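You operate a simulated robot arm through the tools that you are given. There is no shell and no other tool.

The job below is to be done with a simulated two-armed robot. You get a single attempt, and the scene is never put back.

JOB
Wipe up the spill on the top of the folding mat with the white cloth and put it back.
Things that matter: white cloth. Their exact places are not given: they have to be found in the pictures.

Only the result counts: the job must be done as asked and must still hold three seconds after the hand-in. Knocking over, shifting, dropping, spilling or breaking anything else fails it. Flat cloth is picked up by pressing the open fingertips on it (5 to 10 N) and closing them slowly along it; thin cloth reads only 2 to 8 mm in the jaws.

ROBOT AND FRAMES
Two 7-joint arms with two-finger grippers on one trunk, on a base that drives. Base frame: it is fixed to the floor where the robot stands at the start and does not move with it; the origin is under the middle of the robot, x ahead of it, y to its left, z up. Lengths are in m, angles in degrees, forces in N, time in s.
The left shoulder is at the start at [0.051, 0.175, 1.177], the right one opposite. With the tool pointing down near the work surface each hand reaches from about 0.1 to 0.86 m from the robot's upright axis, wherever it stands, measured 20 degrees to its own side. Places, roughly: white cloth [0.8, -3.3, 0.9]. Payload 2.94 kg a hand.
The TCP of each hand is the grasp point between the finger pads, 0.03 m short of the fingertips. In the tool frame z runs along the fingers and y along their closing line. Largest opening 0.138 m; the body of the gripper starts 0.109 m behind the TCP.
Orientation is that of the tool frame in the base frame, as [roll, pitch, yaw] about the fixed x, y, z axes, in that order (R = Rz(yaw) Ry(pitch) Rx(roll)). With the fingers straight down and closing along the base's y, the tool's x points along the base's -x, its y along +y and its z along -z.

CONTROLS
- The arms move only by the tool apply_moves. It takes "left_deltas", "right_deltas" or both (then of equal length, played together; a hand with none holds still); each is a list of rows, each an object of numbers (a shift or turn left out is 0, a gripper value left out holds the last): "tx", "ty", "tz": the shift along the tool's x, y, z in m; "wx", "wy", "wz": the turn, a rotation vector about the tool's x, y, z in degrees; "jaw": the opening, from 0 (shut) to 1 (fully open). In form: [{"tx": .., "ty": .., "tz": .., "wx": .., "wy": .., "wz": .., "jaw": ..}, ...]. A call has 1 to 20 rows; each row is the pose to reach, as a shift and turn from the pose commanded when the call began, along the tool's axes at that moment. A row lasts 0.2 s, in which the tool goes at most 0.05 m and 8.6 degrees; a call with a longer step from one row to the next is refused whole, and so is a gripper value outside its range. Where a pose cannot be reached the arm comes as near as it can. A force on the tool above 40 N (or 10 N above the force at the start of the call, whichever is more), or a blocked arm, ends the call early, and 0.2 s more pass. The fingers move at their own pace and stop on an object; they squeeze with about 27 N. The grip force told is the motor's: it shows also when the fingers shut on nothing. Time passes only in rows, and 0.2 s behind the last, so rows that repeat a pose let the fingers close. The reply holds the time, the measured pose of the TCP, the force on the tool along the base axes, the opening and the grip force, in the units named above and with some noise, with the torque about the TCP (base axes, N m) and any sound that the robot's microphone picked up.
- Cameras (640 x 400 px; columns grow to the right, rows downward): "scene" is now at [0.1283, 0.0061, 1.6585]; the picture's right is [0.07, -1.00, 0.00], its down [-0.71, -0.05, -0.70] and it looks along [0.70, 0.05, -0.71] (base axes); focal length 290 px, centre (320, 200). "left" rides on the left gripper at [0.071, -0.019, -0.146] in its tool frame; the picture's right is [0.26, 0.97, 0.00], its down [-0.85, 0.23, -0.48] and it looks along [-0.46, 0.12, 0.88] (tool axes); focal length 280 px, centre (320, 200). "right" rides on the right gripper at [0.071, 0.019, -0.146] in its tool frame; the picture's right is [-0.26, 0.97, 0.00], its down [-0.85, -0.23, -0.48] and it looks along [-0.46, -0.12, 0.88] (tool axes); focal length 280 px, centre (320, 200).
- snapshot(camera): a new picture of that camera. No time passes.
- slide_trunk(by): slides the trunk up (or, below 0, down) by that many m; the arms and the scene camera ride with it, the base frame stays. It gives what a move gives, with no picture.
- roll_base(legs): drives the robot by 1 to 6 legs, each [ahead, turn to the left] in m and degrees, along the robot's own axes; the way and the turn of a leg run together, so that a leg with both is an arc; at most 1.5 m and 180 degrees a leg. The arms and the cameras ride along, it lands a little off, and it stops where it bumps. It gives what a move gives.
- turn_head(pan, tilt): turns the head with the scene camera to pan (to the left, within 120 degrees either way) and tilt (down, from -29 to 69), counted from straight ahead of the robot. It gives what a move gives.
- locate(camera, pixels): for up to 12 pixels [column, row] of the newest picture of that camera ("zoom" is the newest enlarged one), the place [x, y, z] in the base frame of the surface seen there, good to about 0.002 m. No time passes.
- close_up(camera, box): a new picture of the part [left, top, right, bottom] of that camera's present view, enlarged. No time passes.
- finish_job(): hands the job in; it is judged then, once.

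Open the grippers and draw the arms clear of the work before you hand the job in, unless the task says otherwise.

The tools are called after "Request:" as a command line: name --argument value ..., lists and objects as JSON in quotes. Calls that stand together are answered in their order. apply_moves: Moves the arms, as the interface text tells. Its arguments: {"type":"object","properties":{"left_deltas":{"type":"array"},"right_deltas":{"type":"array"}},"required":[]} The other tools are called the same way: slide_trunk (by) slides the trunk up or down; roll_base (legs) drives the base; turn_head (pan, tilt) turns the head that bears the scene camera; snapshot (camera) takes a picture; locate (camera, pixels) gives the place of the surface under pixels of a picture; close_up (camera, box) takes an enlarged picture of a part of a camera's view; finish_job () hands the job in.

At the start:

```text
t: 0.0
left_eef_pos: [0.5651, 0.2074, 1.118]
left_tool_rot: [180.0, 0.0, -180.0]
left_ft_force: [-0.3, -0.3, 0.5]
left_wrist_torque: [-0.03, 0.0, -0.01]
left_gripper_width: 0.138
left_grip_force: 0.0
right_eef_pos: [0.576, -0.1986, 1.0772]
right_tool_rot: [180.0, 0.0, -180.0]
right_ft_force: [0.4, 0.0, -0.3]
right_wrist_torque: [-0.01, 0.0, 0.0]
right_gripper_width: 0.1379
right_grip_force: 0.1
trunk travel left (down, up): [-0.35, 0.384]
robot x, y, heading: [-0.0006, 0.001, 0.2]
head pan, tilt: [3.9, 45.2]
```

scene: 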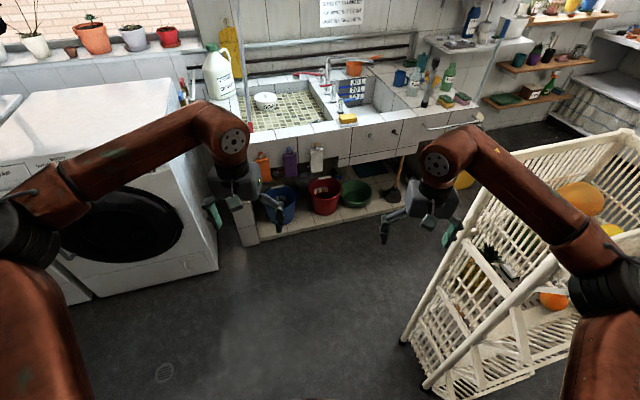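
right: 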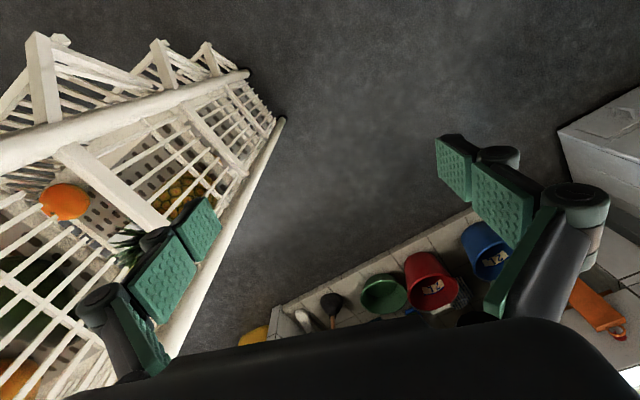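
left: 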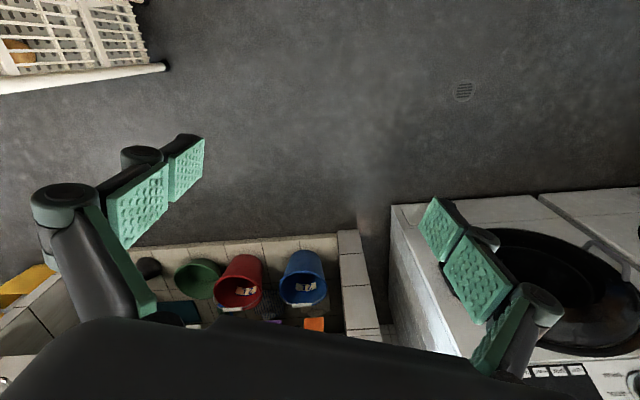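

The pictures show a laundry room with a sink ahead, a washing machine at the left and a white rack at right (columns 400-640). The cloth is roughly 3.3 m to the right, so I pan the head right to look that way.

Request:
turn_head --pan -60 --tilt 25

Request:
snapshot --camera "scene"

```text
t: 1.3
left_eef_pos: [0.5658, 0.2081, 1.1187]
left_tool_rot: [-180.0, 0.1, -179.9]
left_ft_force: [-0.1, 0.5, 0.5]
left_wrist_torque: [0.0, 0.01, 0.03]
left_gripper_width: 0.1378
left_grip_force: 0.0
right_eef_pos: [0.576, -0.1984, 1.0785]
right_tool_rot: [180.0, -0.1, -179.9]
right_ft_force: [1.2, 0.2, 0.0]
right_wrist_torque: [-0.04, -0.02, -0.03]
right_gripper_width: 0.1379
right_grip_force: 0.0
trunk travel left (down, up): [-0.35, 0.384]
robot x, y, heading: [-0.001, 0.0019, -0.1]
head pan, tilt: [-60.0, 25.0]
```

```text
taken
```

scene: 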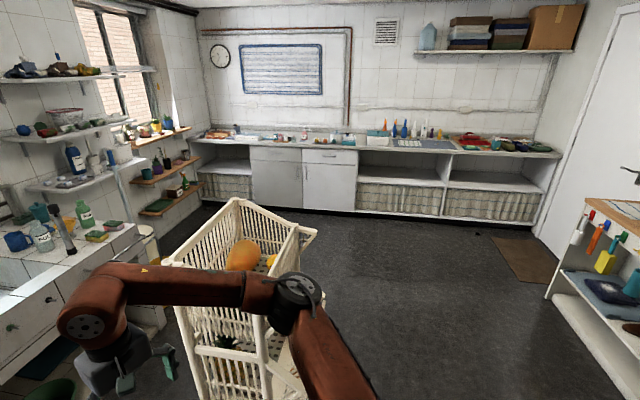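

The far wall holds a long counter (rows 135-155) full of items, which is likely where the cloth is. I zoom in on it in parts and locate points.

Request:
close_up --camera "scene" --box '[190, 105, 390, 230]'

Request:
locate --camera "zoom" --pixels '[[30, 100], [200, 110], [300, 115], [400, 120], [500, 120], [600, 125], [250, 250]]'

Request:
close_up --camera "scene" --box '[370, 105, 570, 230]'

Request:
locate --camera "scene" --pixels '[[210, 138], [270, 143], [330, 146], [400, 147], [460, 148], [540, 153], [245, 200], [180, 265], [300, 235], [430, 260], [550, 300], [520, 255]]'

```text
3.20 times, centred on (290, 168) of scene
```

zoom: 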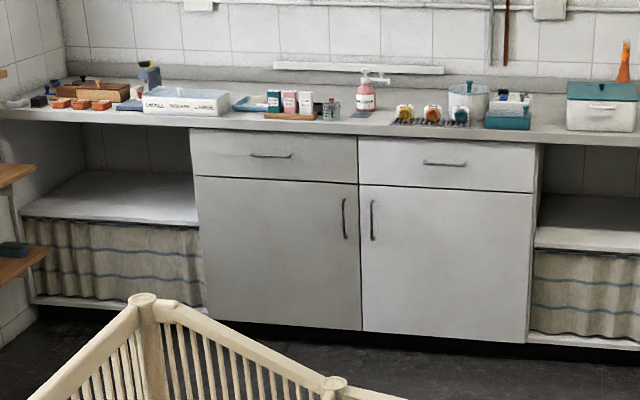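

```text
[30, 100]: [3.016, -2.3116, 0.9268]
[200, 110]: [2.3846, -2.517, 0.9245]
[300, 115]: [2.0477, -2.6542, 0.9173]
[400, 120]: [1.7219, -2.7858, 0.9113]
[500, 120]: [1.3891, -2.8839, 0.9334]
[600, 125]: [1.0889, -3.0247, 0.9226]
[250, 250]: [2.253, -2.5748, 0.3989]
```

```text
3.20 times, centred on (470, 168) of scene
```

zoom: 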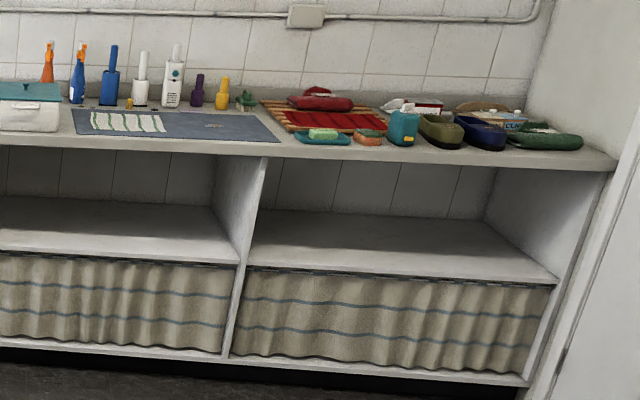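

```text
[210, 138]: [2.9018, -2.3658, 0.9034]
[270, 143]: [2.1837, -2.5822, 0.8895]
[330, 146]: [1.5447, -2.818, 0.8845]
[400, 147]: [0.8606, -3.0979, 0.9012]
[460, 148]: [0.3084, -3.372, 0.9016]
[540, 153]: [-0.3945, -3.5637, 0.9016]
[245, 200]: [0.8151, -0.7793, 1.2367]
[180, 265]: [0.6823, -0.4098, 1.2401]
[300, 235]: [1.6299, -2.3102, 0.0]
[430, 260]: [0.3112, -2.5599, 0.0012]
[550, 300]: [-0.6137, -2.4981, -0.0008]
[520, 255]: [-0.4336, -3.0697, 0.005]
```

The blue mat with a striped white cloth on it is at zoom (75-280, 108-142) with a small mark near (212,125). I locate their corners and the counter's edge.

Request:
locate --camera "zoom" --pixels '[[75, 110], [72, 133], [280, 140], [245, 113], [90, 115], [97, 129], [165, 130], [155, 115], [212, 125], [225, 126], [20, 145], [300, 155]]'

Request:
close_up --camera "scene" --box '[380, 120, 470, 176]'

```text
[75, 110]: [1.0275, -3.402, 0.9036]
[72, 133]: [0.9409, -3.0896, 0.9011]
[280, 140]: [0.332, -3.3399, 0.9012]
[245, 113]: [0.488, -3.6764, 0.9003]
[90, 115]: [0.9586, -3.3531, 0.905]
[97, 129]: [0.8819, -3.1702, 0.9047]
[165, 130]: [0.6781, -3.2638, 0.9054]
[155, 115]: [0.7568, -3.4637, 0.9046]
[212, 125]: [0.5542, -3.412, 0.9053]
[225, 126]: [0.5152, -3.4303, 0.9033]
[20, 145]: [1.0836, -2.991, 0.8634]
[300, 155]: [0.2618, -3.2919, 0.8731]
```

```text
7.11 times, centred on (425, 148) of scene
```

zoom: 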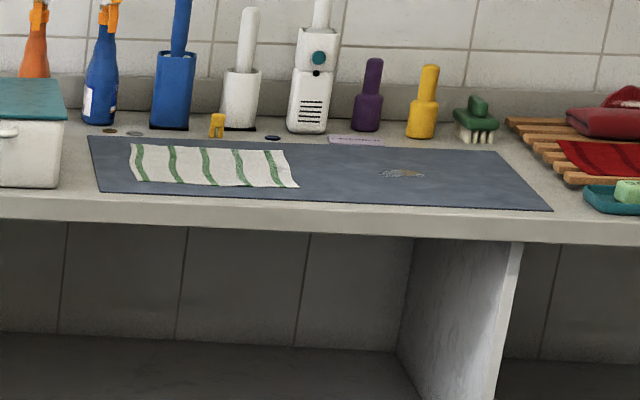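

The mat is blue, the striped cloth lies on its left end and the grainy spill is at zoom (400,174). Before driving I look around the robot for clearance.

Request:
turn_head --pan -60 --tilt 60

Request:
snapshot --camera "scene"

Request:
locate --camera "scene" --pixels '[[100, 50], [200, 100], [250, 150], [300, 200], [320, 300], [400, 200], [200, 30], [250, 60], [300, 60], [150, 200], [330, 100], [280, 250]]'

Request:
turn_head --pan -115 --tilt 35

Request:
snapshot --camera "scene"

Request:
turn_head --pan 115 --tilt 35

Request:
snapshot --camera "scene"

```text
t: 2.4
left_eef_pos: [0.5651, 0.2087, 1.1189]
left_tool_rot: [-180.0, 0.0, -179.9]
left_ft_force: [0.2, -0.3, -0.4]
left_wrist_torque: [0.01, 0.0, 0.0]
left_gripper_width: 0.1381
left_grip_force: 0.0
right_eef_pos: [0.5762, -0.1991, 1.0786]
right_tool_rot: [-180.0, -0.1, 179.9]
right_ft_force: [-0.6, 0.4, 0.4]
right_wrist_torque: [0.0, -0.01, -0.01]
right_gripper_width: 0.1382
right_grip_force: 0.0
trunk travel left (down, up): [-0.35, 0.384]
robot x, y, heading: [-0.0016, 0.0003, 0.3]
head pan, tilt: [-60.0, 60.0]
```

```text
taken
```

scene: 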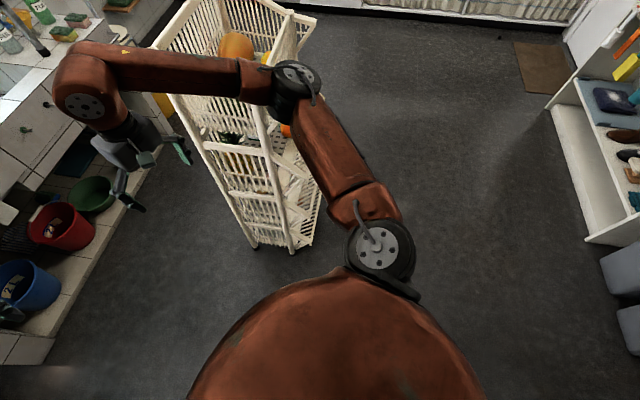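

```text
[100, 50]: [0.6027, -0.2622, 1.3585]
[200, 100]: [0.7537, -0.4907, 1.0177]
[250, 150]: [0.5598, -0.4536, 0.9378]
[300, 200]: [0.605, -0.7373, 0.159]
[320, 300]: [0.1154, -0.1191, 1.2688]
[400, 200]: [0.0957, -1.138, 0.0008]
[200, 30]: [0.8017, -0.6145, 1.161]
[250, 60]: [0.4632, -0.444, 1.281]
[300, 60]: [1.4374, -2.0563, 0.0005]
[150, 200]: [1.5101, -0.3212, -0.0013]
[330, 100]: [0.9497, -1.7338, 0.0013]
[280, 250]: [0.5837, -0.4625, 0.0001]
```

```text
t: 3.6
left_eef_pos: [0.5652, 0.2078, 1.1175]
left_tool_rot: [-180.0, 0.0, -179.9]
left_ft_force: [0.8, 0.2, -0.5]
left_wrist_torque: [-0.02, 0.0, 0.01]
left_gripper_width: 0.1381
left_grip_force: 0.2
right_eef_pos: [0.576, -0.1978, 1.0787]
right_tool_rot: [-180.0, 0.0, -180.0]
right_ft_force: [0.8, 0.2, 0.9]
right_wrist_torque: [0.01, -0.01, -0.03]
right_gripper_width: 0.1379
right_grip_force: 0.0
trunk travel left (down, up): [-0.35, 0.384]
robot x, y, heading: [-0.0042, -0.0027, -0.1]
head pan, tilt: [-115.0, 35.0]
```

```text
taken
```

scene: 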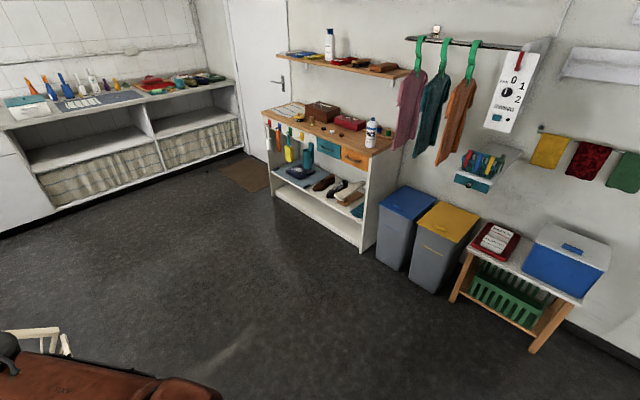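

```text
t: 6.9
left_eef_pos: [0.5643, 0.209, 1.1181]
left_tool_rot: [-180.0, 0.0, -179.9]
left_ft_force: [0.4, 0.2, 0.8]
left_wrist_torque: [0.02, -0.03, 0.03]
left_gripper_width: 0.1381
left_grip_force: 0.0
right_eef_pos: [0.5761, -0.1981, 1.0794]
right_tool_rot: [-180.0, -0.1, -179.9]
right_ft_force: [0.2, -0.3, 0.2]
right_wrist_torque: [0.0, 0.01, 0.04]
right_gripper_width: 0.1383
right_grip_force: 0.0
trunk travel left (down, up): [-0.35, 0.384]
robot x, y, heading: [-0.0015, -0.0007, 0.0]
head pan, tilt: [115.0, 35.0]
```

```text
taken
```

scene: 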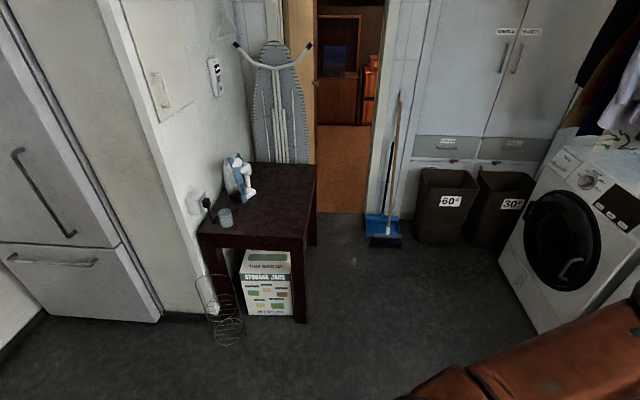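

The rack's near post is about 0.72 m from the robot's axis, so turning with the arms out would be tight. I locate things on the left-behind side and check the view at the right-behind for backing space.

Request:
locate --camera "scene" --pixels '[[220, 330], [300, 320], [100, 310], [20, 340], [320, 370], [200, 235], [80, 370], [430, 240], [300, 240]]'

Request:
turn_head --pan -118 --tilt 45

Request:
snapshot --camera "scene"

Request:
locate --camera "scene" --pixels '[[300, 170], [410, 190], [455, 225], [530, 280], [600, 280], [560, 360], [630, 300], [300, 300], [100, 250], [620, 390]]'

```text
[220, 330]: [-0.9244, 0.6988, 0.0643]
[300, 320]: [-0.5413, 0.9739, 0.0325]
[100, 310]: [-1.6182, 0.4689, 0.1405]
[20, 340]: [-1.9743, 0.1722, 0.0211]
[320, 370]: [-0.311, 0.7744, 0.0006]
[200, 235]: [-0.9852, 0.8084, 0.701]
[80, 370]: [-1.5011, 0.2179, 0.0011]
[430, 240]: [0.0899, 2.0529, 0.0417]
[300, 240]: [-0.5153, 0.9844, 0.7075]
```

```text
t: 10.2
left_eef_pos: [0.5648, 0.208, 1.1182]
left_tool_rot: [-180.0, 0.0, -179.8]
left_ft_force: [0.0, -0.2, -0.4]
left_wrist_torque: [0.0, -0.04, 0.03]
left_gripper_width: 0.138
left_grip_force: 0.1
right_eef_pos: [0.576, -0.1982, 1.0791]
right_tool_rot: [-180.0, -0.1, 180.0]
right_ft_force: [0.5, 0.9, 0.9]
right_wrist_torque: [0.02, -0.01, 0.0]
right_gripper_width: 0.138
right_grip_force: 0.0
trunk travel left (down, up): [-0.35, 0.384]
robot x, y, heading: [-0.0027, -0.0002, 0.0]
head pan, tilt: [-118.0, 45.0]
```

```text
taken
```

scene: 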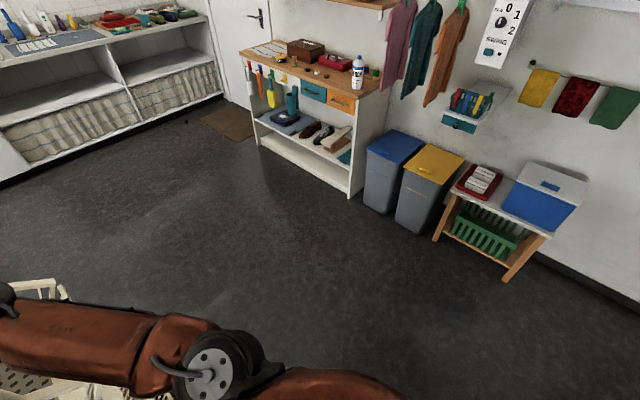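

```text
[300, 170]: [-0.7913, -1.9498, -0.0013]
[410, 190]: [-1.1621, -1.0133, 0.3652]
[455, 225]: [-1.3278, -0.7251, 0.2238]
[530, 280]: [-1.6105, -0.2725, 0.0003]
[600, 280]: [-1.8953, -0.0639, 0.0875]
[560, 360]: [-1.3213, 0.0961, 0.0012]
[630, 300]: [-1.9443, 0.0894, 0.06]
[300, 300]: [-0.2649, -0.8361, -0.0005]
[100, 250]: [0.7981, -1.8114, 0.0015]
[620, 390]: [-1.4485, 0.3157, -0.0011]
```

Space behind is open to about x = -1.3. I look at the rack's full extent so that my drive path to its right side is safe.

Request:
turn_head --pan -55 --tilt 50

Request:
snapshot --camera "scene"

Request:
close_up --camera "scene" --box '[120, 0, 380, 280]'

```text
t: 11.5
left_eef_pos: [0.5643, 0.2078, 1.1182]
left_tool_rot: [179.9, 0.0, -179.8]
left_ft_force: [-0.4, -0.2, -0.5]
left_wrist_torque: [-0.01, 0.0, 0.01]
left_gripper_width: 0.1382
left_grip_force: 0.0
right_eef_pos: [0.5774, -0.1983, 1.0792]
right_tool_rot: [-179.9, -0.2, 180.0]
right_ft_force: [-0.3, 0.5, -0.3]
right_wrist_torque: [0.0, 0.0, 0.01]
right_gripper_width: 0.1379
right_grip_force: 0.0
trunk travel left (down, up): [-0.35, 0.384]
robot x, y, heading: [0.0008, 0.0007, -0.1]
head pan, tilt: [-55.0, 50.0]
```

```text
taken
```

scene: 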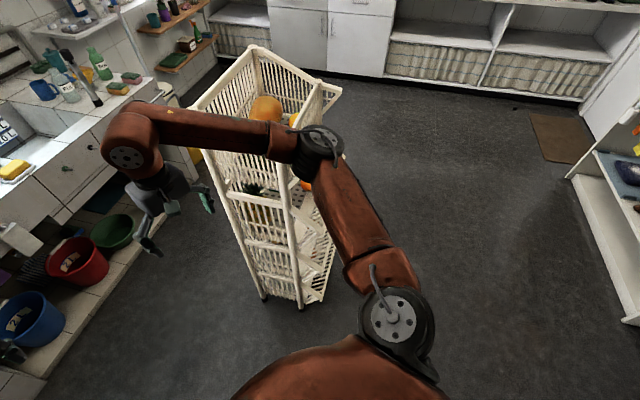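

```text
1.43 times, centred on (250, 140) of scene
```

zoom: 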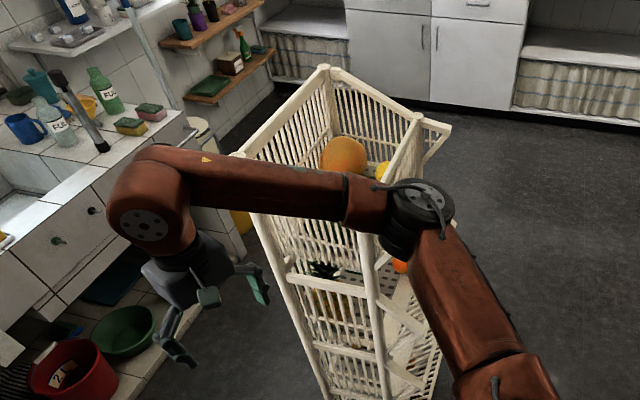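

The right elbow at (318,145) looks near the rack's top corner. I locate the rack corners and the elbow to judge the gap.

Request:
locate --camera "scene" --pixels '[[255, 48], [325, 85], [339, 92], [318, 100], [192, 107], [290, 165], [318, 142], [302, 303], [328, 240], [265, 297], [318, 170], [322, 297]]'

```text
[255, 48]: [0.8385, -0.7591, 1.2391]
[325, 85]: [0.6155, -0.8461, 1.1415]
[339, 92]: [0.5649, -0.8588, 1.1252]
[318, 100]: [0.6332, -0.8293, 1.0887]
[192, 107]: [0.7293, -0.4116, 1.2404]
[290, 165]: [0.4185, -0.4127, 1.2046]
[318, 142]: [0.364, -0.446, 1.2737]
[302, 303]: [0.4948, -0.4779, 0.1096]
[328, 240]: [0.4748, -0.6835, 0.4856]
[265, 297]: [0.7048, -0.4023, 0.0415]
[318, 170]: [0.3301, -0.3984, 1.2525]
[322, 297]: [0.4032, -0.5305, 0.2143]
```

The right elbow is only ~0.1 m from the rack's top corner, so I first back straight away 0.6 m and then turn right to face the far counter, well clear of the rack.

Request:
roll_base --legs '[[-0.6, 0]]'

Request:
roll_base --legs '[[0, -65.5]]'

Request:
turn_head --pan 0 --tilt 30

Request:
snapshot --camera "scene"

```text
t: 14.9
left_eef_pos: [-0.0356, 0.2081, 1.1186]
left_tool_rot: [180.0, -0.1, -179.8]
left_ft_force: [-0.1, 0.1, 0.0]
left_wrist_torque: [0.02, -0.02, -0.01]
left_gripper_width: 0.1379
left_grip_force: 0.0
right_eef_pos: [-0.0242, -0.1994, 1.0787]
right_tool_rot: [-180.0, 0.0, -180.0]
right_ft_force: [-0.8, 0.2, 1.2]
right_wrist_torque: [-0.03, 0.0, 0.0]
right_gripper_width: 0.138
right_grip_force: 0.1
trunk travel left (down, up): [-0.35, 0.384]
robot x, y, heading: [-0.598, -0.001, -0.0]
head pan, tilt: [-55.0, 50.0]
```

```text
t: 18.1
left_eef_pos: [-0.173, -0.4244, 1.1181]
left_tool_rot: [180.0, -0.1, 114.8]
left_ft_force: [-0.8, 0.1, 0.0]
left_wrist_torque: [0.01, -0.05, 0.01]
left_gripper_width: 0.1381
left_grip_force: 0.0
right_eef_pos: [-0.5363, -0.6071, 1.0786]
right_tool_rot: [179.9, 0.0, 114.9]
right_ft_force: [-0.2, 0.8, 0.1]
right_wrist_torque: [0.02, -0.03, -0.03]
right_gripper_width: 0.1378
right_grip_force: 0.0
trunk travel left (down, up): [-0.35, 0.384]
robot x, y, heading: [-0.5999, -0.0011, -65.1]
head pan, tilt: [-55.0, 50.0]
```

```text
t: 19.4
left_eef_pos: [-0.1718, -0.4237, 1.1177]
left_tool_rot: [180.0, 0.2, 114.9]
left_ft_force: [0.4, -0.3, 0.4]
left_wrist_torque: [0.02, 0.0, -0.01]
left_gripper_width: 0.1378
left_grip_force: 0.0
right_eef_pos: [-0.5359, -0.6057, 1.0794]
right_tool_rot: [180.0, -0.1, 115.0]
right_ft_force: [0.2, -0.6, -0.3]
right_wrist_torque: [0.04, 0.03, 0.02]
right_gripper_width: 0.1379
right_grip_force: 0.1
trunk travel left (down, up): [-0.35, 0.384]
robot x, y, heading: [-0.5978, 0.0024, -65.2]
head pan, tilt: [0.0, 30.0]
```

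```text
taken
```

scene: 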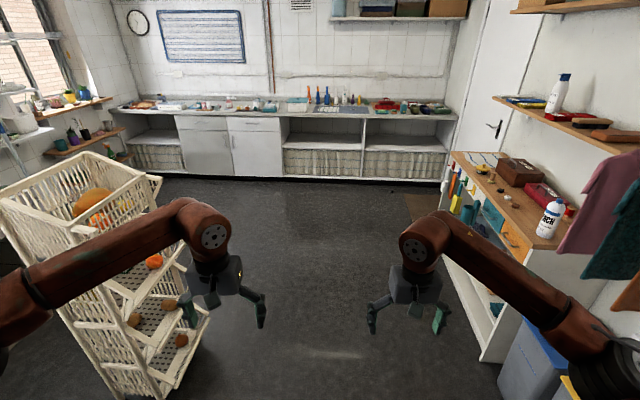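

Facing the counter now; the rack's protruding edges at (160,180), (200,315) are at the left and the wooden-topped unit at the right. I locate them to check the lateral clearance.

Request:
locate --camera "scene" --pixels '[[160, 180], [205, 318], [160, 395], [183, 270], [150, 205], [480, 355], [530, 240], [455, 155], [385, 192], [565, 310], [340, 110], [490, 180]]'

```text
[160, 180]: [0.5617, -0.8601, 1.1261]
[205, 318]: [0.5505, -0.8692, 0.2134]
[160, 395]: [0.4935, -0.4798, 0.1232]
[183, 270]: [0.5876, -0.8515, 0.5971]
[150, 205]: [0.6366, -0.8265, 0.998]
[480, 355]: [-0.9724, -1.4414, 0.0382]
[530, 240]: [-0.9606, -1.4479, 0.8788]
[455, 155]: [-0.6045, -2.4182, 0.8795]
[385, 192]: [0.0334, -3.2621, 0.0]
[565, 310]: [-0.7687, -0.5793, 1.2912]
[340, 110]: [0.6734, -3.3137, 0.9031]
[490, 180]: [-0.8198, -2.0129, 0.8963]
```

The rack's closest edge is about 0.67 m left of my line and the elbows reach about 0.5 m, so the path is clear. I drive the first half.

Request:
roll_base --legs '[[0, -0.4], [1.4, 0]]'

Request:
snapshot --camera "scene"

```text
t: 26.7
left_eef_pos: [0.3726, -1.7369, 1.1181]
left_tool_rot: [-180.0, -0.1, 112.5]
left_ft_force: [-0.1, 0.3, -0.1]
left_wrist_torque: [0.0, 0.02, -0.03]
left_gripper_width: 0.1377
left_grip_force: 0.1
right_eef_pos: [0.0004, -1.9026, 1.079]
right_tool_rot: [-180.0, -0.1, 112.6]
right_ft_force: [0.4, -0.2, -0.4]
right_wrist_torque: [-0.04, 0.0, -0.01]
right_gripper_width: 0.1379
right_grip_force: 0.0
trunk travel left (down, up): [-0.35, 0.384]
robot x, y, heading: [-0.0353, -1.2927, -67.4]
head pan, tilt: [0.0, 30.0]
```

```text
taken
```

scene: 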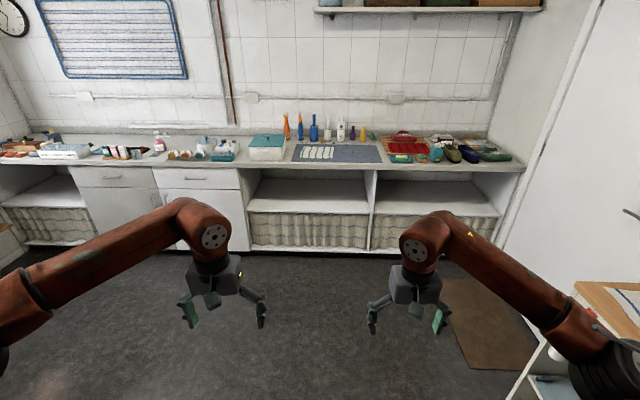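

I'm halfway; the mat is at (290-385, 143-165). I zoom in to refine the geometry of the counter, mat, cloth and spill.

Request:
close_up --camera "scene" --box '[260, 110, 420, 210]'

Request:
locate --camera "zoom" --pixels '[[140, 137], [125, 208], [490, 208], [475, 145], [162, 152], [158, 193], [290, 198], [292, 152], [398, 180], [100, 215], [560, 240], [60, 150]]'

```text
4.00 times, centred on (340, 160) of scene
```

zoom: 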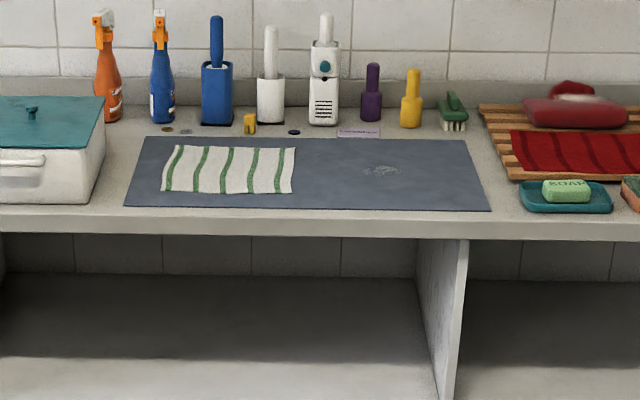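

```text
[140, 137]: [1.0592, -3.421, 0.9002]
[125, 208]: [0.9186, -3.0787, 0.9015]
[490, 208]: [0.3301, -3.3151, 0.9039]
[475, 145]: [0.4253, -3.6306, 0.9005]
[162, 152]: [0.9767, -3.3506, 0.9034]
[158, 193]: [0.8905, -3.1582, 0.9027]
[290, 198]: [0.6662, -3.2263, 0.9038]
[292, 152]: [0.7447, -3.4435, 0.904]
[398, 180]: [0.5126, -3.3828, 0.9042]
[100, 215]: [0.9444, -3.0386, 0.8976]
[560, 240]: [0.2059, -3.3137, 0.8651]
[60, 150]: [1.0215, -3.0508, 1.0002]
```

The lidded box stands just left of the mat, where my left hand would end up, so I raise the left hand 0.2 m and pull it back before driving on.

Request:
apply_moves --left_deltas '[{"tz": -0.04, "tx": 0.02}, {"tz": -0.08, "tx": 0.04}, {"tz": -0.12, "tx": 0.06}, {"tz": -0.16, "tx": 0.08}, {"tz": -0.2, "tx": 0.1}, {"tz": -0.2, "tx": 0.1}]'

Request:
roll_base --legs '[[0, 2.7], [1.1, 0]]'

Request:
snapshot --camera "scene"

```text
t: 28.1
left_eef_pos: [0.3319, -1.6429, 1.3176]
left_tool_rot: [180.0, -0.1, 112.6]
left_ft_force: [0.9, -0.3, -1.1]
left_wrist_torque: [0.09, 0.01, 0.0]
left_gripper_width: 0.138
left_grip_force: 0.0
right_eef_pos: [-0.0006, -1.9029, 1.0773]
right_tool_rot: [-180.0, -0.1, 112.4]
right_ft_force: [-0.2, 0.3, -0.2]
right_wrist_torque: [-0.01, 0.03, 0.01]
right_gripper_width: 0.1379
right_grip_force: 0.0
trunk travel left (down, up): [-0.35, 0.384]
robot x, y, heading: [-0.0364, -1.2973, -67.5]
head pan, tilt: [0.0, 30.0]
```

```text
t: 34.3
left_eef_pos: [0.8351, -2.6266, 1.3176]
left_tool_rot: [-180.0, 0.0, 115.9]
left_ft_force: [-0.1, -0.5, 0.1]
left_wrist_torque: [0.0, 0.0, 0.01]
left_gripper_width: 0.138
left_grip_force: 0.1
right_eef_pos: [0.5198, -2.907, 1.0784]
right_tool_rot: [-180.0, -0.2, 116.0]
right_ft_force: [-0.7, -0.3, 0.9]
right_wrist_torque: [-0.02, -0.05, 0.01]
right_gripper_width: 0.1381
right_grip_force: 0.1
trunk travel left (down, up): [-0.35, 0.384]
robot x, y, heading: [0.4421, -2.3037, -64.2]
head pan, tilt: [0.0, 30.0]
```

```text
taken
```

scene: 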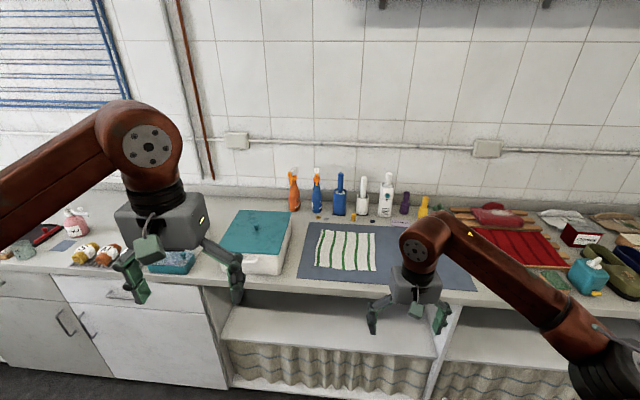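

All clear ahead; the right hand will come in over the mat at z≈1.05, above everything there. I drive the last 0.38 m and square up to the counter.

Request:
roll_base --legs '[[0.38, 0], [0, -5.5]]'

Request:
turn_head --pan -10 --tilt 50

Request:
snapshot --camera "scene"

Request:
snapshot --camera "right"

```text
t: 37.2
left_eef_pos: [0.9726, -3.0083, 1.3173]
left_tool_rot: [179.9, -0.2, 110.7]
left_ft_force: [-0.3, -0.5, -0.6]
left_wrist_torque: [0.08, -0.07, -0.02]
left_gripper_width: 0.1381
left_grip_force: 0.0
right_eef_pos: [0.6328, -3.2597, 1.0776]
right_tool_rot: [179.9, -0.1, 110.6]
right_ft_force: [0.9, -0.3, -0.4]
right_wrist_torque: [0.04, -0.03, -0.03]
right_gripper_width: 0.1378
right_grip_force: 0.0
trunk travel left (down, up): [-0.35, 0.384]
robot x, y, heading: [0.6152, -2.6437, -69.5]
head pan, tilt: [0.0, 30.0]
```

```text
t: 38.0
left_eef_pos: [0.972, -3.008, 1.3174]
left_tool_rot: [-180.0, 0.0, 110.8]
left_ft_force: [0.8, 0.1, 0.2]
left_wrist_torque: [0.02, 0.0, -0.01]
left_gripper_width: 0.1378
left_grip_force: 0.1
right_eef_pos: [0.6338, -3.2573, 1.0797]
right_tool_rot: [-179.9, -0.2, 110.6]
right_ft_force: [0.6, -0.4, 0.6]
right_wrist_torque: [0.02, 0.01, 0.01]
right_gripper_width: 0.1383
right_grip_force: 0.1
trunk travel left (down, up): [-0.35, 0.384]
robot x, y, heading: [0.6161, -2.6474, -69.4]
head pan, tilt: [-10.0, 50.0]
```

```text
taken
```

scene: 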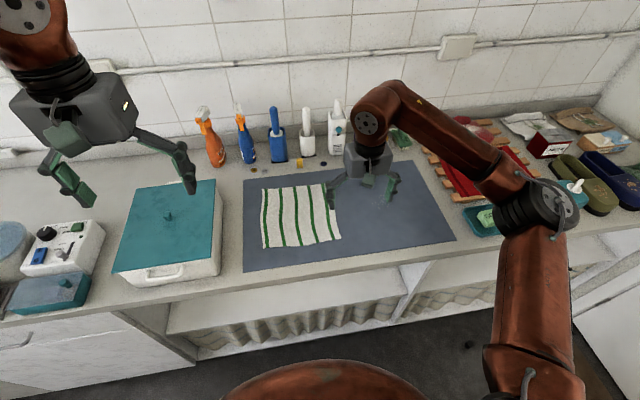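

```text
taken
```

right: 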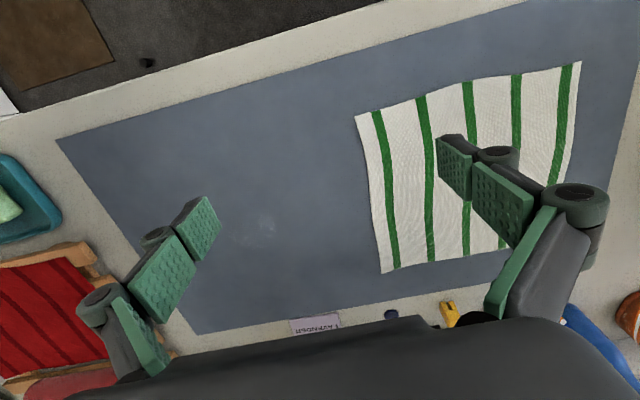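

Both the cloth (355-580, 62-272) and the faint spill near (262,225) are visible from the right wrist camera. I locate cloth corners, mat edges and spill extent.

Request:
locate --camera "right" --pixels '[[357, 116], [578, 64], [383, 271], [400, 200], [262, 222], [240, 240], [275, 215], [57, 142], [195, 332], [635, 10], [270, 240], [480, 250]]'

Request:
close_up --camera "right" --box '[180, 170, 340, 270]'

Request:
locate --camera "scene" --pixels '[[263, 187], [326, 184], [262, 249], [341, 239], [300, 220], [243, 181], [243, 272], [456, 240], [424, 177], [115, 270], [222, 270]]'

```text
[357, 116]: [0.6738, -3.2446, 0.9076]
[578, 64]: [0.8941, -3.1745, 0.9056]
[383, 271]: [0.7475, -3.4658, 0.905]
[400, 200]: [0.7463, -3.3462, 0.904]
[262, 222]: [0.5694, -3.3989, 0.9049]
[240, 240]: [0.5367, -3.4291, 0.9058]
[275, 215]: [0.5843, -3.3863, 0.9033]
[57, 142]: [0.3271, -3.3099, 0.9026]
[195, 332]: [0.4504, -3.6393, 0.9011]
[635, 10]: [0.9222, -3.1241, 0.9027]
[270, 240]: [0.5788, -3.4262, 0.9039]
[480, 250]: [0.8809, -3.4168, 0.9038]
```

```text
4.00 times, centred on (260, 220) of right
```

zoom: 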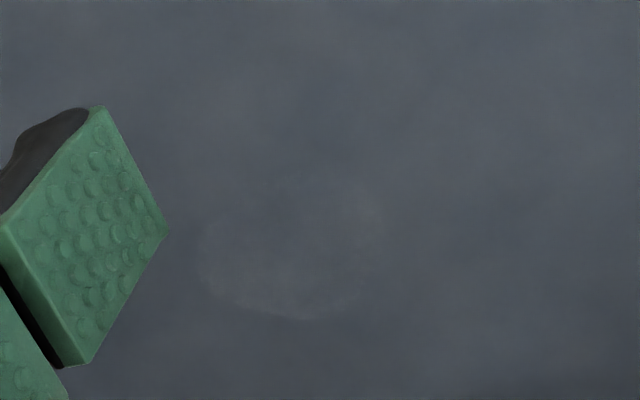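

```text
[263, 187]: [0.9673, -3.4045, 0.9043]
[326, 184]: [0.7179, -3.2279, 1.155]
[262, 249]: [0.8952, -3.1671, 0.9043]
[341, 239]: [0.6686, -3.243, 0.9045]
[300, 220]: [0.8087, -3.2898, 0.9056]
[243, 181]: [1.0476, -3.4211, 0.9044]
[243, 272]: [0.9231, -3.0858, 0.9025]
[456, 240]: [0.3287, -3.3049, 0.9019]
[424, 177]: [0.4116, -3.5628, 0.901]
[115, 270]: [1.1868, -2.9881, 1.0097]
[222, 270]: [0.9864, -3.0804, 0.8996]
```

Cloth corners are at about (0.895,-3.169), (0.671,-3.244), (0.748,-3.466), (0.967,-3.405), a square of ~0.235 m. The spill is partly hidden behind the right hand in the scene view, so I draw the right hand back and up for a clearer view.

Request:
apply_moves --right_deltas '[{"tz": -0.03, "tx": 0.03}, {"tz": -0.06, "tx": 0.06}, {"tz": -0.09, "tx": 0.09}, {"tz": -0.12, "tx": 0.12}, {"tz": -0.15, "tx": 0.15}, {"tz": -0.15, "tx": 0.15}]'

Request:
snapshot --camera "scene"

Request:
snapshot --camera "right"

```text
t: 39.4
left_eef_pos: [0.9728, -3.0076, 1.3172]
left_tool_rot: [-179.9, -0.2, 110.7]
left_ft_force: [-0.1, 0.7, -0.3]
left_wrist_torque: [0.01, 0.0, 0.03]
left_gripper_width: 0.138
left_grip_force: 0.1
right_eef_pos: [0.579, -3.1207, 1.2293]
right_tool_rot: [-180.0, -0.1, 110.6]
right_ft_force: [0.4, -0.5, -0.1]
right_wrist_torque: [0.08, 0.02, -0.02]
right_gripper_width: 0.1375
right_grip_force: 0.1
trunk travel left (down, up): [-0.35, 0.384]
robot x, y, heading: [0.6131, -2.6487, -69.3]
head pan, tilt: [-10.0, 50.0]
```

```text
taken
```

scene: 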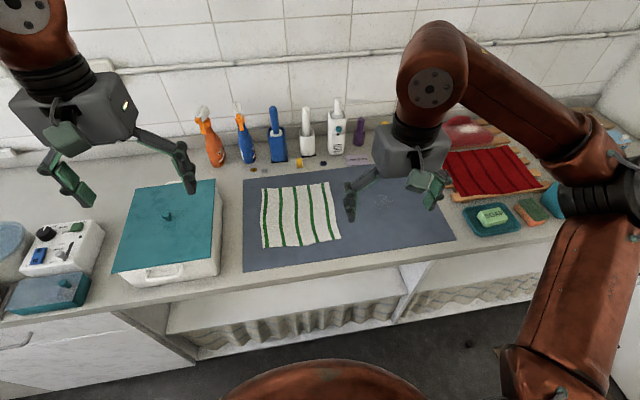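

```text
taken
```

right: 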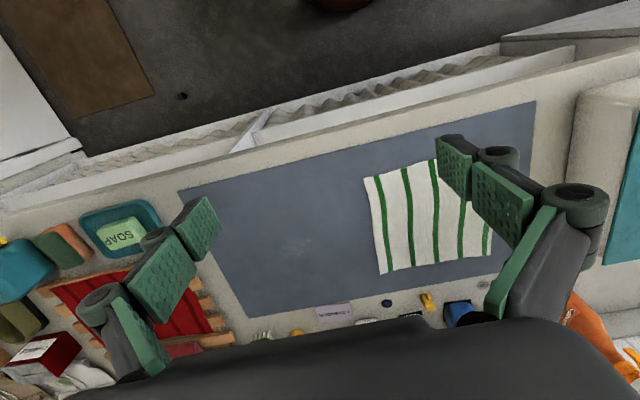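

The spill shows at scene (383,200) between the fingers. I zoom in on it from both cameras.

Request:
close_up --camera "scene" --box '[340, 170, 436, 230]'

Request:
locate --camera "zoom" --pixels '[[300, 200], [250, 180], [350, 170], [300, 240]]'

Request:
close_up --camera "right" --box '[200, 180, 392, 300]'

```text
6.67 times, centred on (388, 200) of scene
```

zoom: 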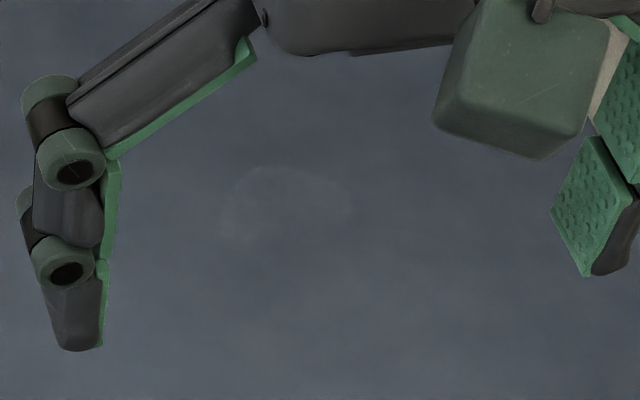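

```text
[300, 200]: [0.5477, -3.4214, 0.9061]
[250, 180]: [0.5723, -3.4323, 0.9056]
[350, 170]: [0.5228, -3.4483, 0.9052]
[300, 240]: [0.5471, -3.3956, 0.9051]
```

```text
3.33 times, centred on (296, 240) of right
```

zoom: 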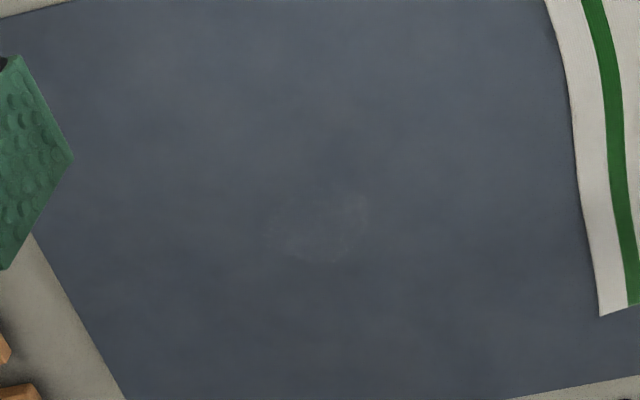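

In the wrist zoom the faint spill spans about (262-370, 190-265). I locate its outline.

Request:
locate --camera "zoom" --pixels '[[320, 225], [262, 235], [370, 205], [330, 265], [345, 190], [290, 200], [300, 262], [370, 240], [600, 312], [545, 5]]'

Request:
close_up --camera "scene" --box '[364, 185, 404, 210]'

Request:
locate --camera "zoom" --pixels '[[128, 210], [360, 200], [250, 130], [250, 230]]'

```text
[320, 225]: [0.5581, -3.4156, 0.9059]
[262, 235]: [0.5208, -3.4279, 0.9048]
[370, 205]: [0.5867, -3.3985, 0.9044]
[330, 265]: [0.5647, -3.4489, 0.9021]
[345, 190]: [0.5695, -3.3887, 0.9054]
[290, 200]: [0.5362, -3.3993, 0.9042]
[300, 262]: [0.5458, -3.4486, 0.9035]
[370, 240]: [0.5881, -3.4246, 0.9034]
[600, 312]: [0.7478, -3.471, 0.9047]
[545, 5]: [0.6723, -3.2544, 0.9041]
```

```text
16.00 times, centred on (384, 198) of scene
```

zoom: 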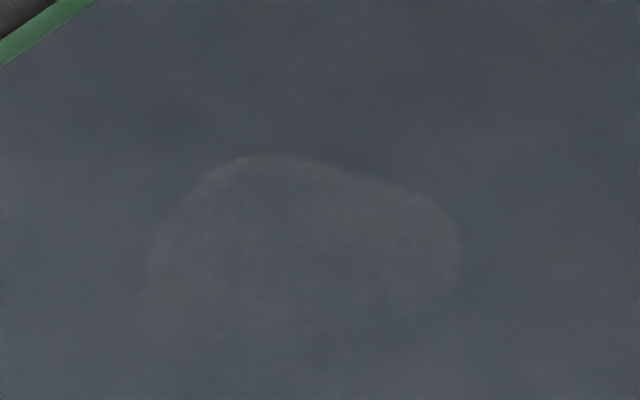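

```text
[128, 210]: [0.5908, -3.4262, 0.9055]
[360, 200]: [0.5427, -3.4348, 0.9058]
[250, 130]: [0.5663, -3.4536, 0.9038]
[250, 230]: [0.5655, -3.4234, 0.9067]
```

The spill is roughly 0.07 x 0.06 m around (0.555,-3.418), and the cloth's centre is about (0.820,-3.321). I shift the left hand out of the way and bring the right hand above the cloth's centre, partly open, stopping ~5 cm above it.

Request:
apply_moves --left_deltas '[{"ty": 0.03, "tx": 0.01}, {"ty": 0.06, "tx": 0.02}, {"ty": 0.09, "tx": 0.03}, {"ty": 0.12, "tx": 0.04}, {"ty": 0.12, "tx": 0.04}, {"ty": 0.12, "tx": 0.04}, {"ty": 0.12, "tx": 0.04}, {"ty": 0.12, "tx": 0.04}, {"ty": 0.12, "tx": 0.04}, {"ty": 0.12, "tx": 0.04}, {"ty": 0.12, "tx": 0.04}, {"ty": 0.12, "tx": 0.04}]' --right_deltas '[{"tx": -0.0, "ty": 0.0, "tz": 0.0, "jaw": 0.43}, {"tx": 0.0, "ty": 0.0, "tz": 0.0}, {"tx": -0.027, "ty": 0.0155, "tz": 0.02}, {"tx": -0.055, "ty": 0.031, "tz": 0.04}, {"tx": -0.085, "ty": 0.05, "tz": 0.06}, {"tx": -0.12, "ty": 0.07, "tz": 0.08}, {"tx": -0.155, "ty": 0.09, "tz": 0.1}, {"tx": -0.19, "ty": 0.11, "tz": 0.125}, {"tx": -0.225, "ty": 0.13, "tz": 0.15}, {"tx": -0.255, "ty": 0.147, "tz": 0.18}, {"tx": -0.272, "ty": 0.155, "tz": 0.21}, {"tx": -0.272, "ty": 0.155, "tz": 0.244}]'

Request:
snapshot --camera "right"

Request:
snapshot --camera "scene"

```text
t: 42.0
left_eef_pos: [1.0722, -2.9281, 1.3177]
left_tool_rot: [179.9, -0.1, 110.7]
left_ft_force: [-0.1, -0.7, -0.1]
left_wrist_torque: [0.01, -0.01, 0.03]
left_gripper_width: 0.1379
left_grip_force: 0.1
right_eef_pos: [0.8208, -3.3163, 0.9839]
right_tool_rot: [-180.0, -0.1, 110.6]
right_ft_force: [0.2, 0.7, -0.5]
right_wrist_torque: [0.01, 0.02, -0.03]
right_gripper_width: 0.0592
right_grip_force: 0.1
trunk travel left (down, up): [-0.35, 0.384]
robot x, y, heading: [0.6162, -2.6479, -69.2]
head pan, tilt: [-10.0, 50.0]
```

```text
taken
```

right: 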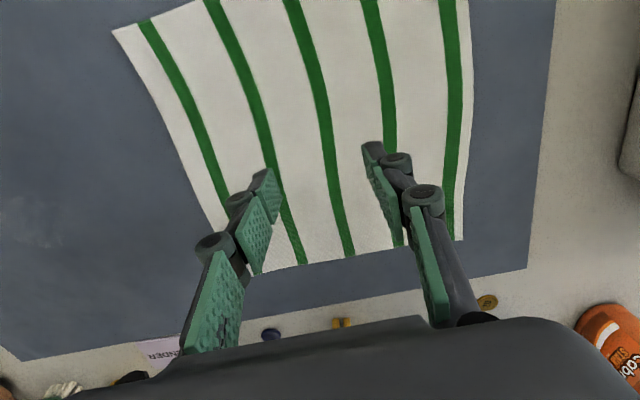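

```text
taken
```

scene: 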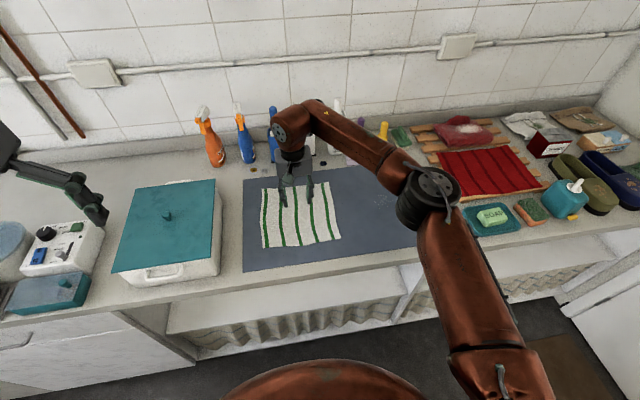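

The hand is over the cloth's centre with the jaws 59 mm open and the fingertips at about z 0.954. I lower 44 mm to just above contact.

Request:
apply_moves --right_deltas '[{"tz": 0.015}, {"tz": 0.03}, {"tz": 0.038}, {"tz": 0.042}, {"tz": 0.044}, {"tz": 0.044}]'

```text
t: 43.4
left_eef_pos: [1.0725, -2.9275, 1.3187]
left_tool_rot: [-180.0, -0.1, 110.7]
left_ft_force: [0.5, -0.5, 0.0]
left_wrist_torque: [0.02, -0.02, 0.02]
left_gripper_width: 0.1379
left_grip_force: 0.1
right_eef_pos: [0.8211, -3.3165, 0.9403]
right_tool_rot: [180.0, -0.2, 110.6]
right_ft_force: [0.2, 0.1, 0.1]
right_wrist_torque: [0.02, -0.02, 0.0]
right_gripper_width: 0.0592
right_grip_force: 0.0
trunk travel left (down, up): [-0.35, 0.384]
robot x, y, heading: [0.618, -2.649, -68.9]
head pan, tilt: [-10.0, 50.0]
```

No contact force yet at TCP z 0.940; I creep down in small steps to find contact.

Request:
apply_moves --right_deltas '[{"tz": 0.001}, {"tz": 0.002}, {"tz": 0.003}, {"tz": 0.004}, {"tz": 0.004}]'

```text
t: 44.6
left_eef_pos: [1.0722, -2.9265, 1.3195]
left_tool_rot: [-179.9, 0.0, 110.8]
left_ft_force: [-0.3, -0.4, -0.6]
left_wrist_torque: [-0.01, -0.01, 0.0]
left_gripper_width: 0.138
left_grip_force: 0.2
right_eef_pos: [0.821, -3.3161, 0.9359]
right_tool_rot: [179.9, 0.0, 110.7]
right_ft_force: [0.5, 0.1, 0.0]
right_wrist_torque: [-0.03, 0.01, 0.0]
right_gripper_width: 0.0592
right_grip_force: 0.1
trunk travel left (down, up): [-0.35, 0.384]
robot x, y, heading: [0.618, -2.6466, -69.3]
head pan, tilt: [-10.0, 50.0]
```

Still no force at TCP z 0.936; the cloth's top should be about 1 mm lower, so I continue in 1 mm steps.

Request:
apply_moves --right_deltas '[{"tz": 0.001}, {"tz": 0.002}, {"tz": 0.003}, {"tz": 0.003}]'

```text
t: 45.6
left_eef_pos: [1.0709, -2.9261, 1.3191]
left_tool_rot: [-180.0, -0.1, 110.7]
left_ft_force: [-0.2, -0.6, 0.2]
left_wrist_torque: [0.0, 0.01, 0.01]
left_gripper_width: 0.1378
left_grip_force: 0.1
right_eef_pos: [0.8223, -3.316, 0.9336]
right_tool_rot: [179.9, -0.2, 110.7]
right_ft_force: [-1.0, 0.6, 0.0]
right_wrist_torque: [0.03, 0.04, -0.02]
right_gripper_width: 0.0595
right_grip_force: 0.0
trunk travel left (down, up): [-0.35, 0.384]
robot x, y, heading: [0.6122, -2.649, -69.4]
head pan, tilt: [-10.0, 50.0]
```

Request:
apply_moves --right_deltas '[{"tz": 0.001}, {"tz": 0.002}, {"tz": 0.003}, {"tz": 0.003}]'

Request:
snapshot --camera "right"

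```text
t: 46.6
left_eef_pos: [1.0706, -2.9253, 1.3188]
left_tool_rot: [-179.9, 0.0, 110.7]
left_ft_force: [-0.1, -0.7, 0.3]
left_wrist_torque: [-0.05, 0.01, 0.01]
left_gripper_width: 0.138
left_grip_force: 0.0
right_eef_pos: [0.8224, -3.3163, 0.9331]
right_tool_rot: [179.9, 0.1, 110.6]
right_ft_force: [-1.0, -0.1, 18.0]
right_wrist_torque: [0.01, 0.15, 0.01]
right_gripper_width: 0.0606
right_grip_force: 3.8
trunk travel left (down, up): [-0.35, 0.384]
robot x, y, heading: [0.6153, -2.6483, -69.6]
head pan, tilt: [-10.0, 50.0]
```

```text
taken
```

right: 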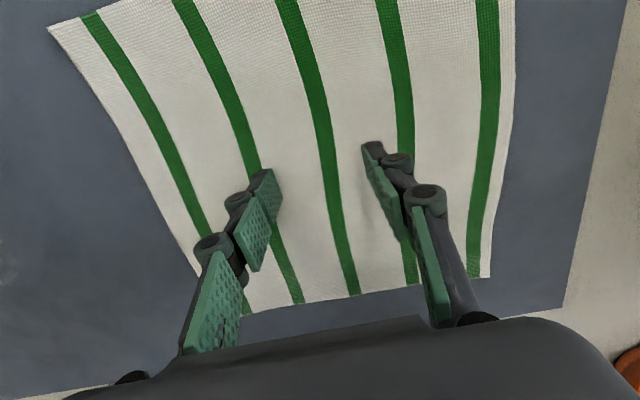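

Contact: 18 N, a bit more than the 5-10 N wanted. I ease off 1.5 mm and read the force.

Request:
apply_moves --right_deltas '[{"tz": -0.0008}, {"tz": -0.0015}, {"tz": -0.0015}]'

```text
t: 47.4
left_eef_pos: [1.0705, -2.925, 1.3191]
left_tool_rot: [-180.0, 0.1, 110.8]
left_ft_force: [-0.4, 0.1, 0.4]
left_wrist_torque: [-0.01, -0.01, 0.0]
left_gripper_width: 0.138
left_grip_force: 0.0
right_eef_pos: [0.8212, -3.315, 0.9327]
right_tool_rot: [-180.0, 0.1, 110.5]
right_ft_force: [0.9, -3.3, 13.8]
right_wrist_torque: [-0.06, 0.03, 0.03]
right_gripper_width: 0.0603
right_grip_force: 0.7
trunk travel left (down, up): [-0.35, 0.384]
robot x, y, heading: [0.6116, -2.6452, -69.2]
head pan, tilt: [-10.0, 50.0]
```

Now 13.8 N; another 1.5 mm up should land in the 5-10 N band.

Request:
apply_moves --right_deltas '[{"tz": -0.0008}, {"tz": -0.0015}, {"tz": -0.0015}]'

```text
t: 48.2
left_eef_pos: [1.0717, -2.9266, 1.3177]
left_tool_rot: [179.9, 0.0, 110.7]
left_ft_force: [-0.6, 0.3, 0.1]
left_wrist_torque: [0.0, -0.01, 0.0]
left_gripper_width: 0.1382
left_grip_force: 0.1
right_eef_pos: [0.8212, -3.315, 0.9338]
right_tool_rot: [-179.9, -0.1, 110.6]
right_ft_force: [0.5, -2.2, 7.6]
right_wrist_torque: [-0.06, -0.02, -0.01]
right_gripper_width: 0.0597
right_grip_force: 0.1
trunk travel left (down, up): [-0.35, 0.384]
robot x, y, heading: [0.6141, -2.6488, -69.2]
head pan, tilt: [-10.0, 50.0]
```

At 7.6 N I start closing the jaws slowly along the cloth, halfway first, and then look.

Request:
apply_moves --right_deltas '[{"jaw": 0.41}, {"jaw": 0.39}, {"jaw": 0.37}, {"jaw": 0.35}, {"jaw": 0.33}, {"jaw": 0.31}, {"jaw": 0.29}, {"jaw": 0.27}, {"jaw": 0.25}, {"jaw": 0.23}]'

Request:
snapshot --camera "right"

```text
t: 50.4
left_eef_pos: [1.0721, -2.9263, 1.319]
left_tool_rot: [-179.9, -0.1, 110.7]
left_ft_force: [0.0, -0.4, 0.4]
left_wrist_torque: [0.01, -0.02, 0.01]
left_gripper_width: 0.138
left_grip_force: 0.0
right_eef_pos: [0.8222, -3.3158, 0.9344]
right_tool_rot: [-180.0, 0.0, 110.6]
right_ft_force: [-0.1, 0.2, 7.9]
right_wrist_torque: [0.03, -0.01, 0.0]
right_gripper_width: 0.0324
right_grip_force: 0.9
trunk travel left (down, up): [-0.35, 0.384]
robot x, y, heading: [0.615, -2.6471, -69.4]
head pan, tilt: [-10.0, 50.0]
```

```text
taken
```

right: 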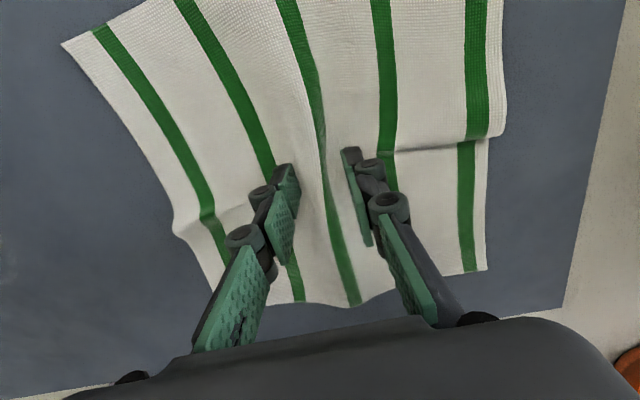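

The cloth is bunching up between the fingers as wanted, with 7.9 N pressing. I keep closing slowly until shut.

Request:
apply_moves --right_deltas '[{"jaw": 0.21}, {"jaw": 0.19}, {"jaw": 0.17}, {"jaw": 0.15}, {"jaw": 0.13}, {"jaw": 0.11}, {"jaw": 0.09}, {"jaw": 0.07}, {"jaw": 0.05}, {"jaw": 0.03}, {"jaw": 0.01}, {"jaw": 0.0}, {"jaw": 0.0}, {"jaw": 0.0}]'

Request:
snapshot --camera "right"

Request:
snapshot --camera "scene"

```text
t: 53.4
left_eef_pos: [1.0707, -2.9268, 1.3178]
left_tool_rot: [179.9, -0.1, 110.8]
left_ft_force: [0.1, -0.3, 0.4]
left_wrist_torque: [0.04, -0.01, -0.03]
left_gripper_width: 0.138
left_grip_force: 0.0
right_eef_pos: [0.8215, -3.3161, 0.9334]
right_tool_rot: [-180.0, 0.0, 110.6]
right_ft_force: [-0.8, -0.9, 4.8]
right_wrist_torque: [0.06, -0.19, 0.01]
right_gripper_width: 0.0012
right_grip_force: 29.2
trunk travel left (down, up): [-0.35, 0.384]
robot x, y, heading: [0.6181, -2.6456, -69.6]
head pan, tilt: [-10.0, 50.0]
```

```text
taken
```

right: 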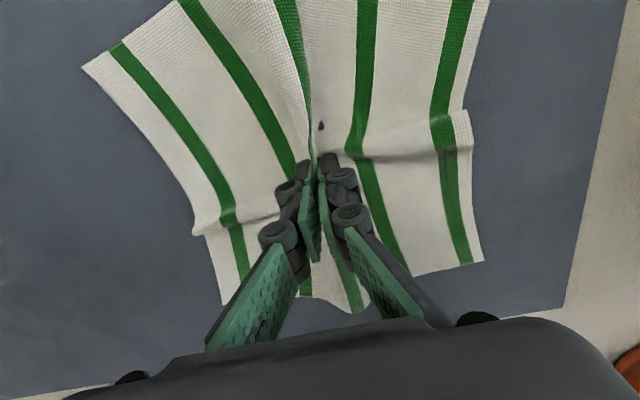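

```text
taken
```

scene: 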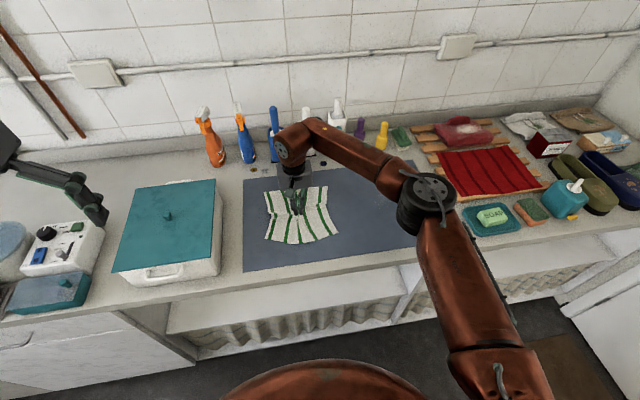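

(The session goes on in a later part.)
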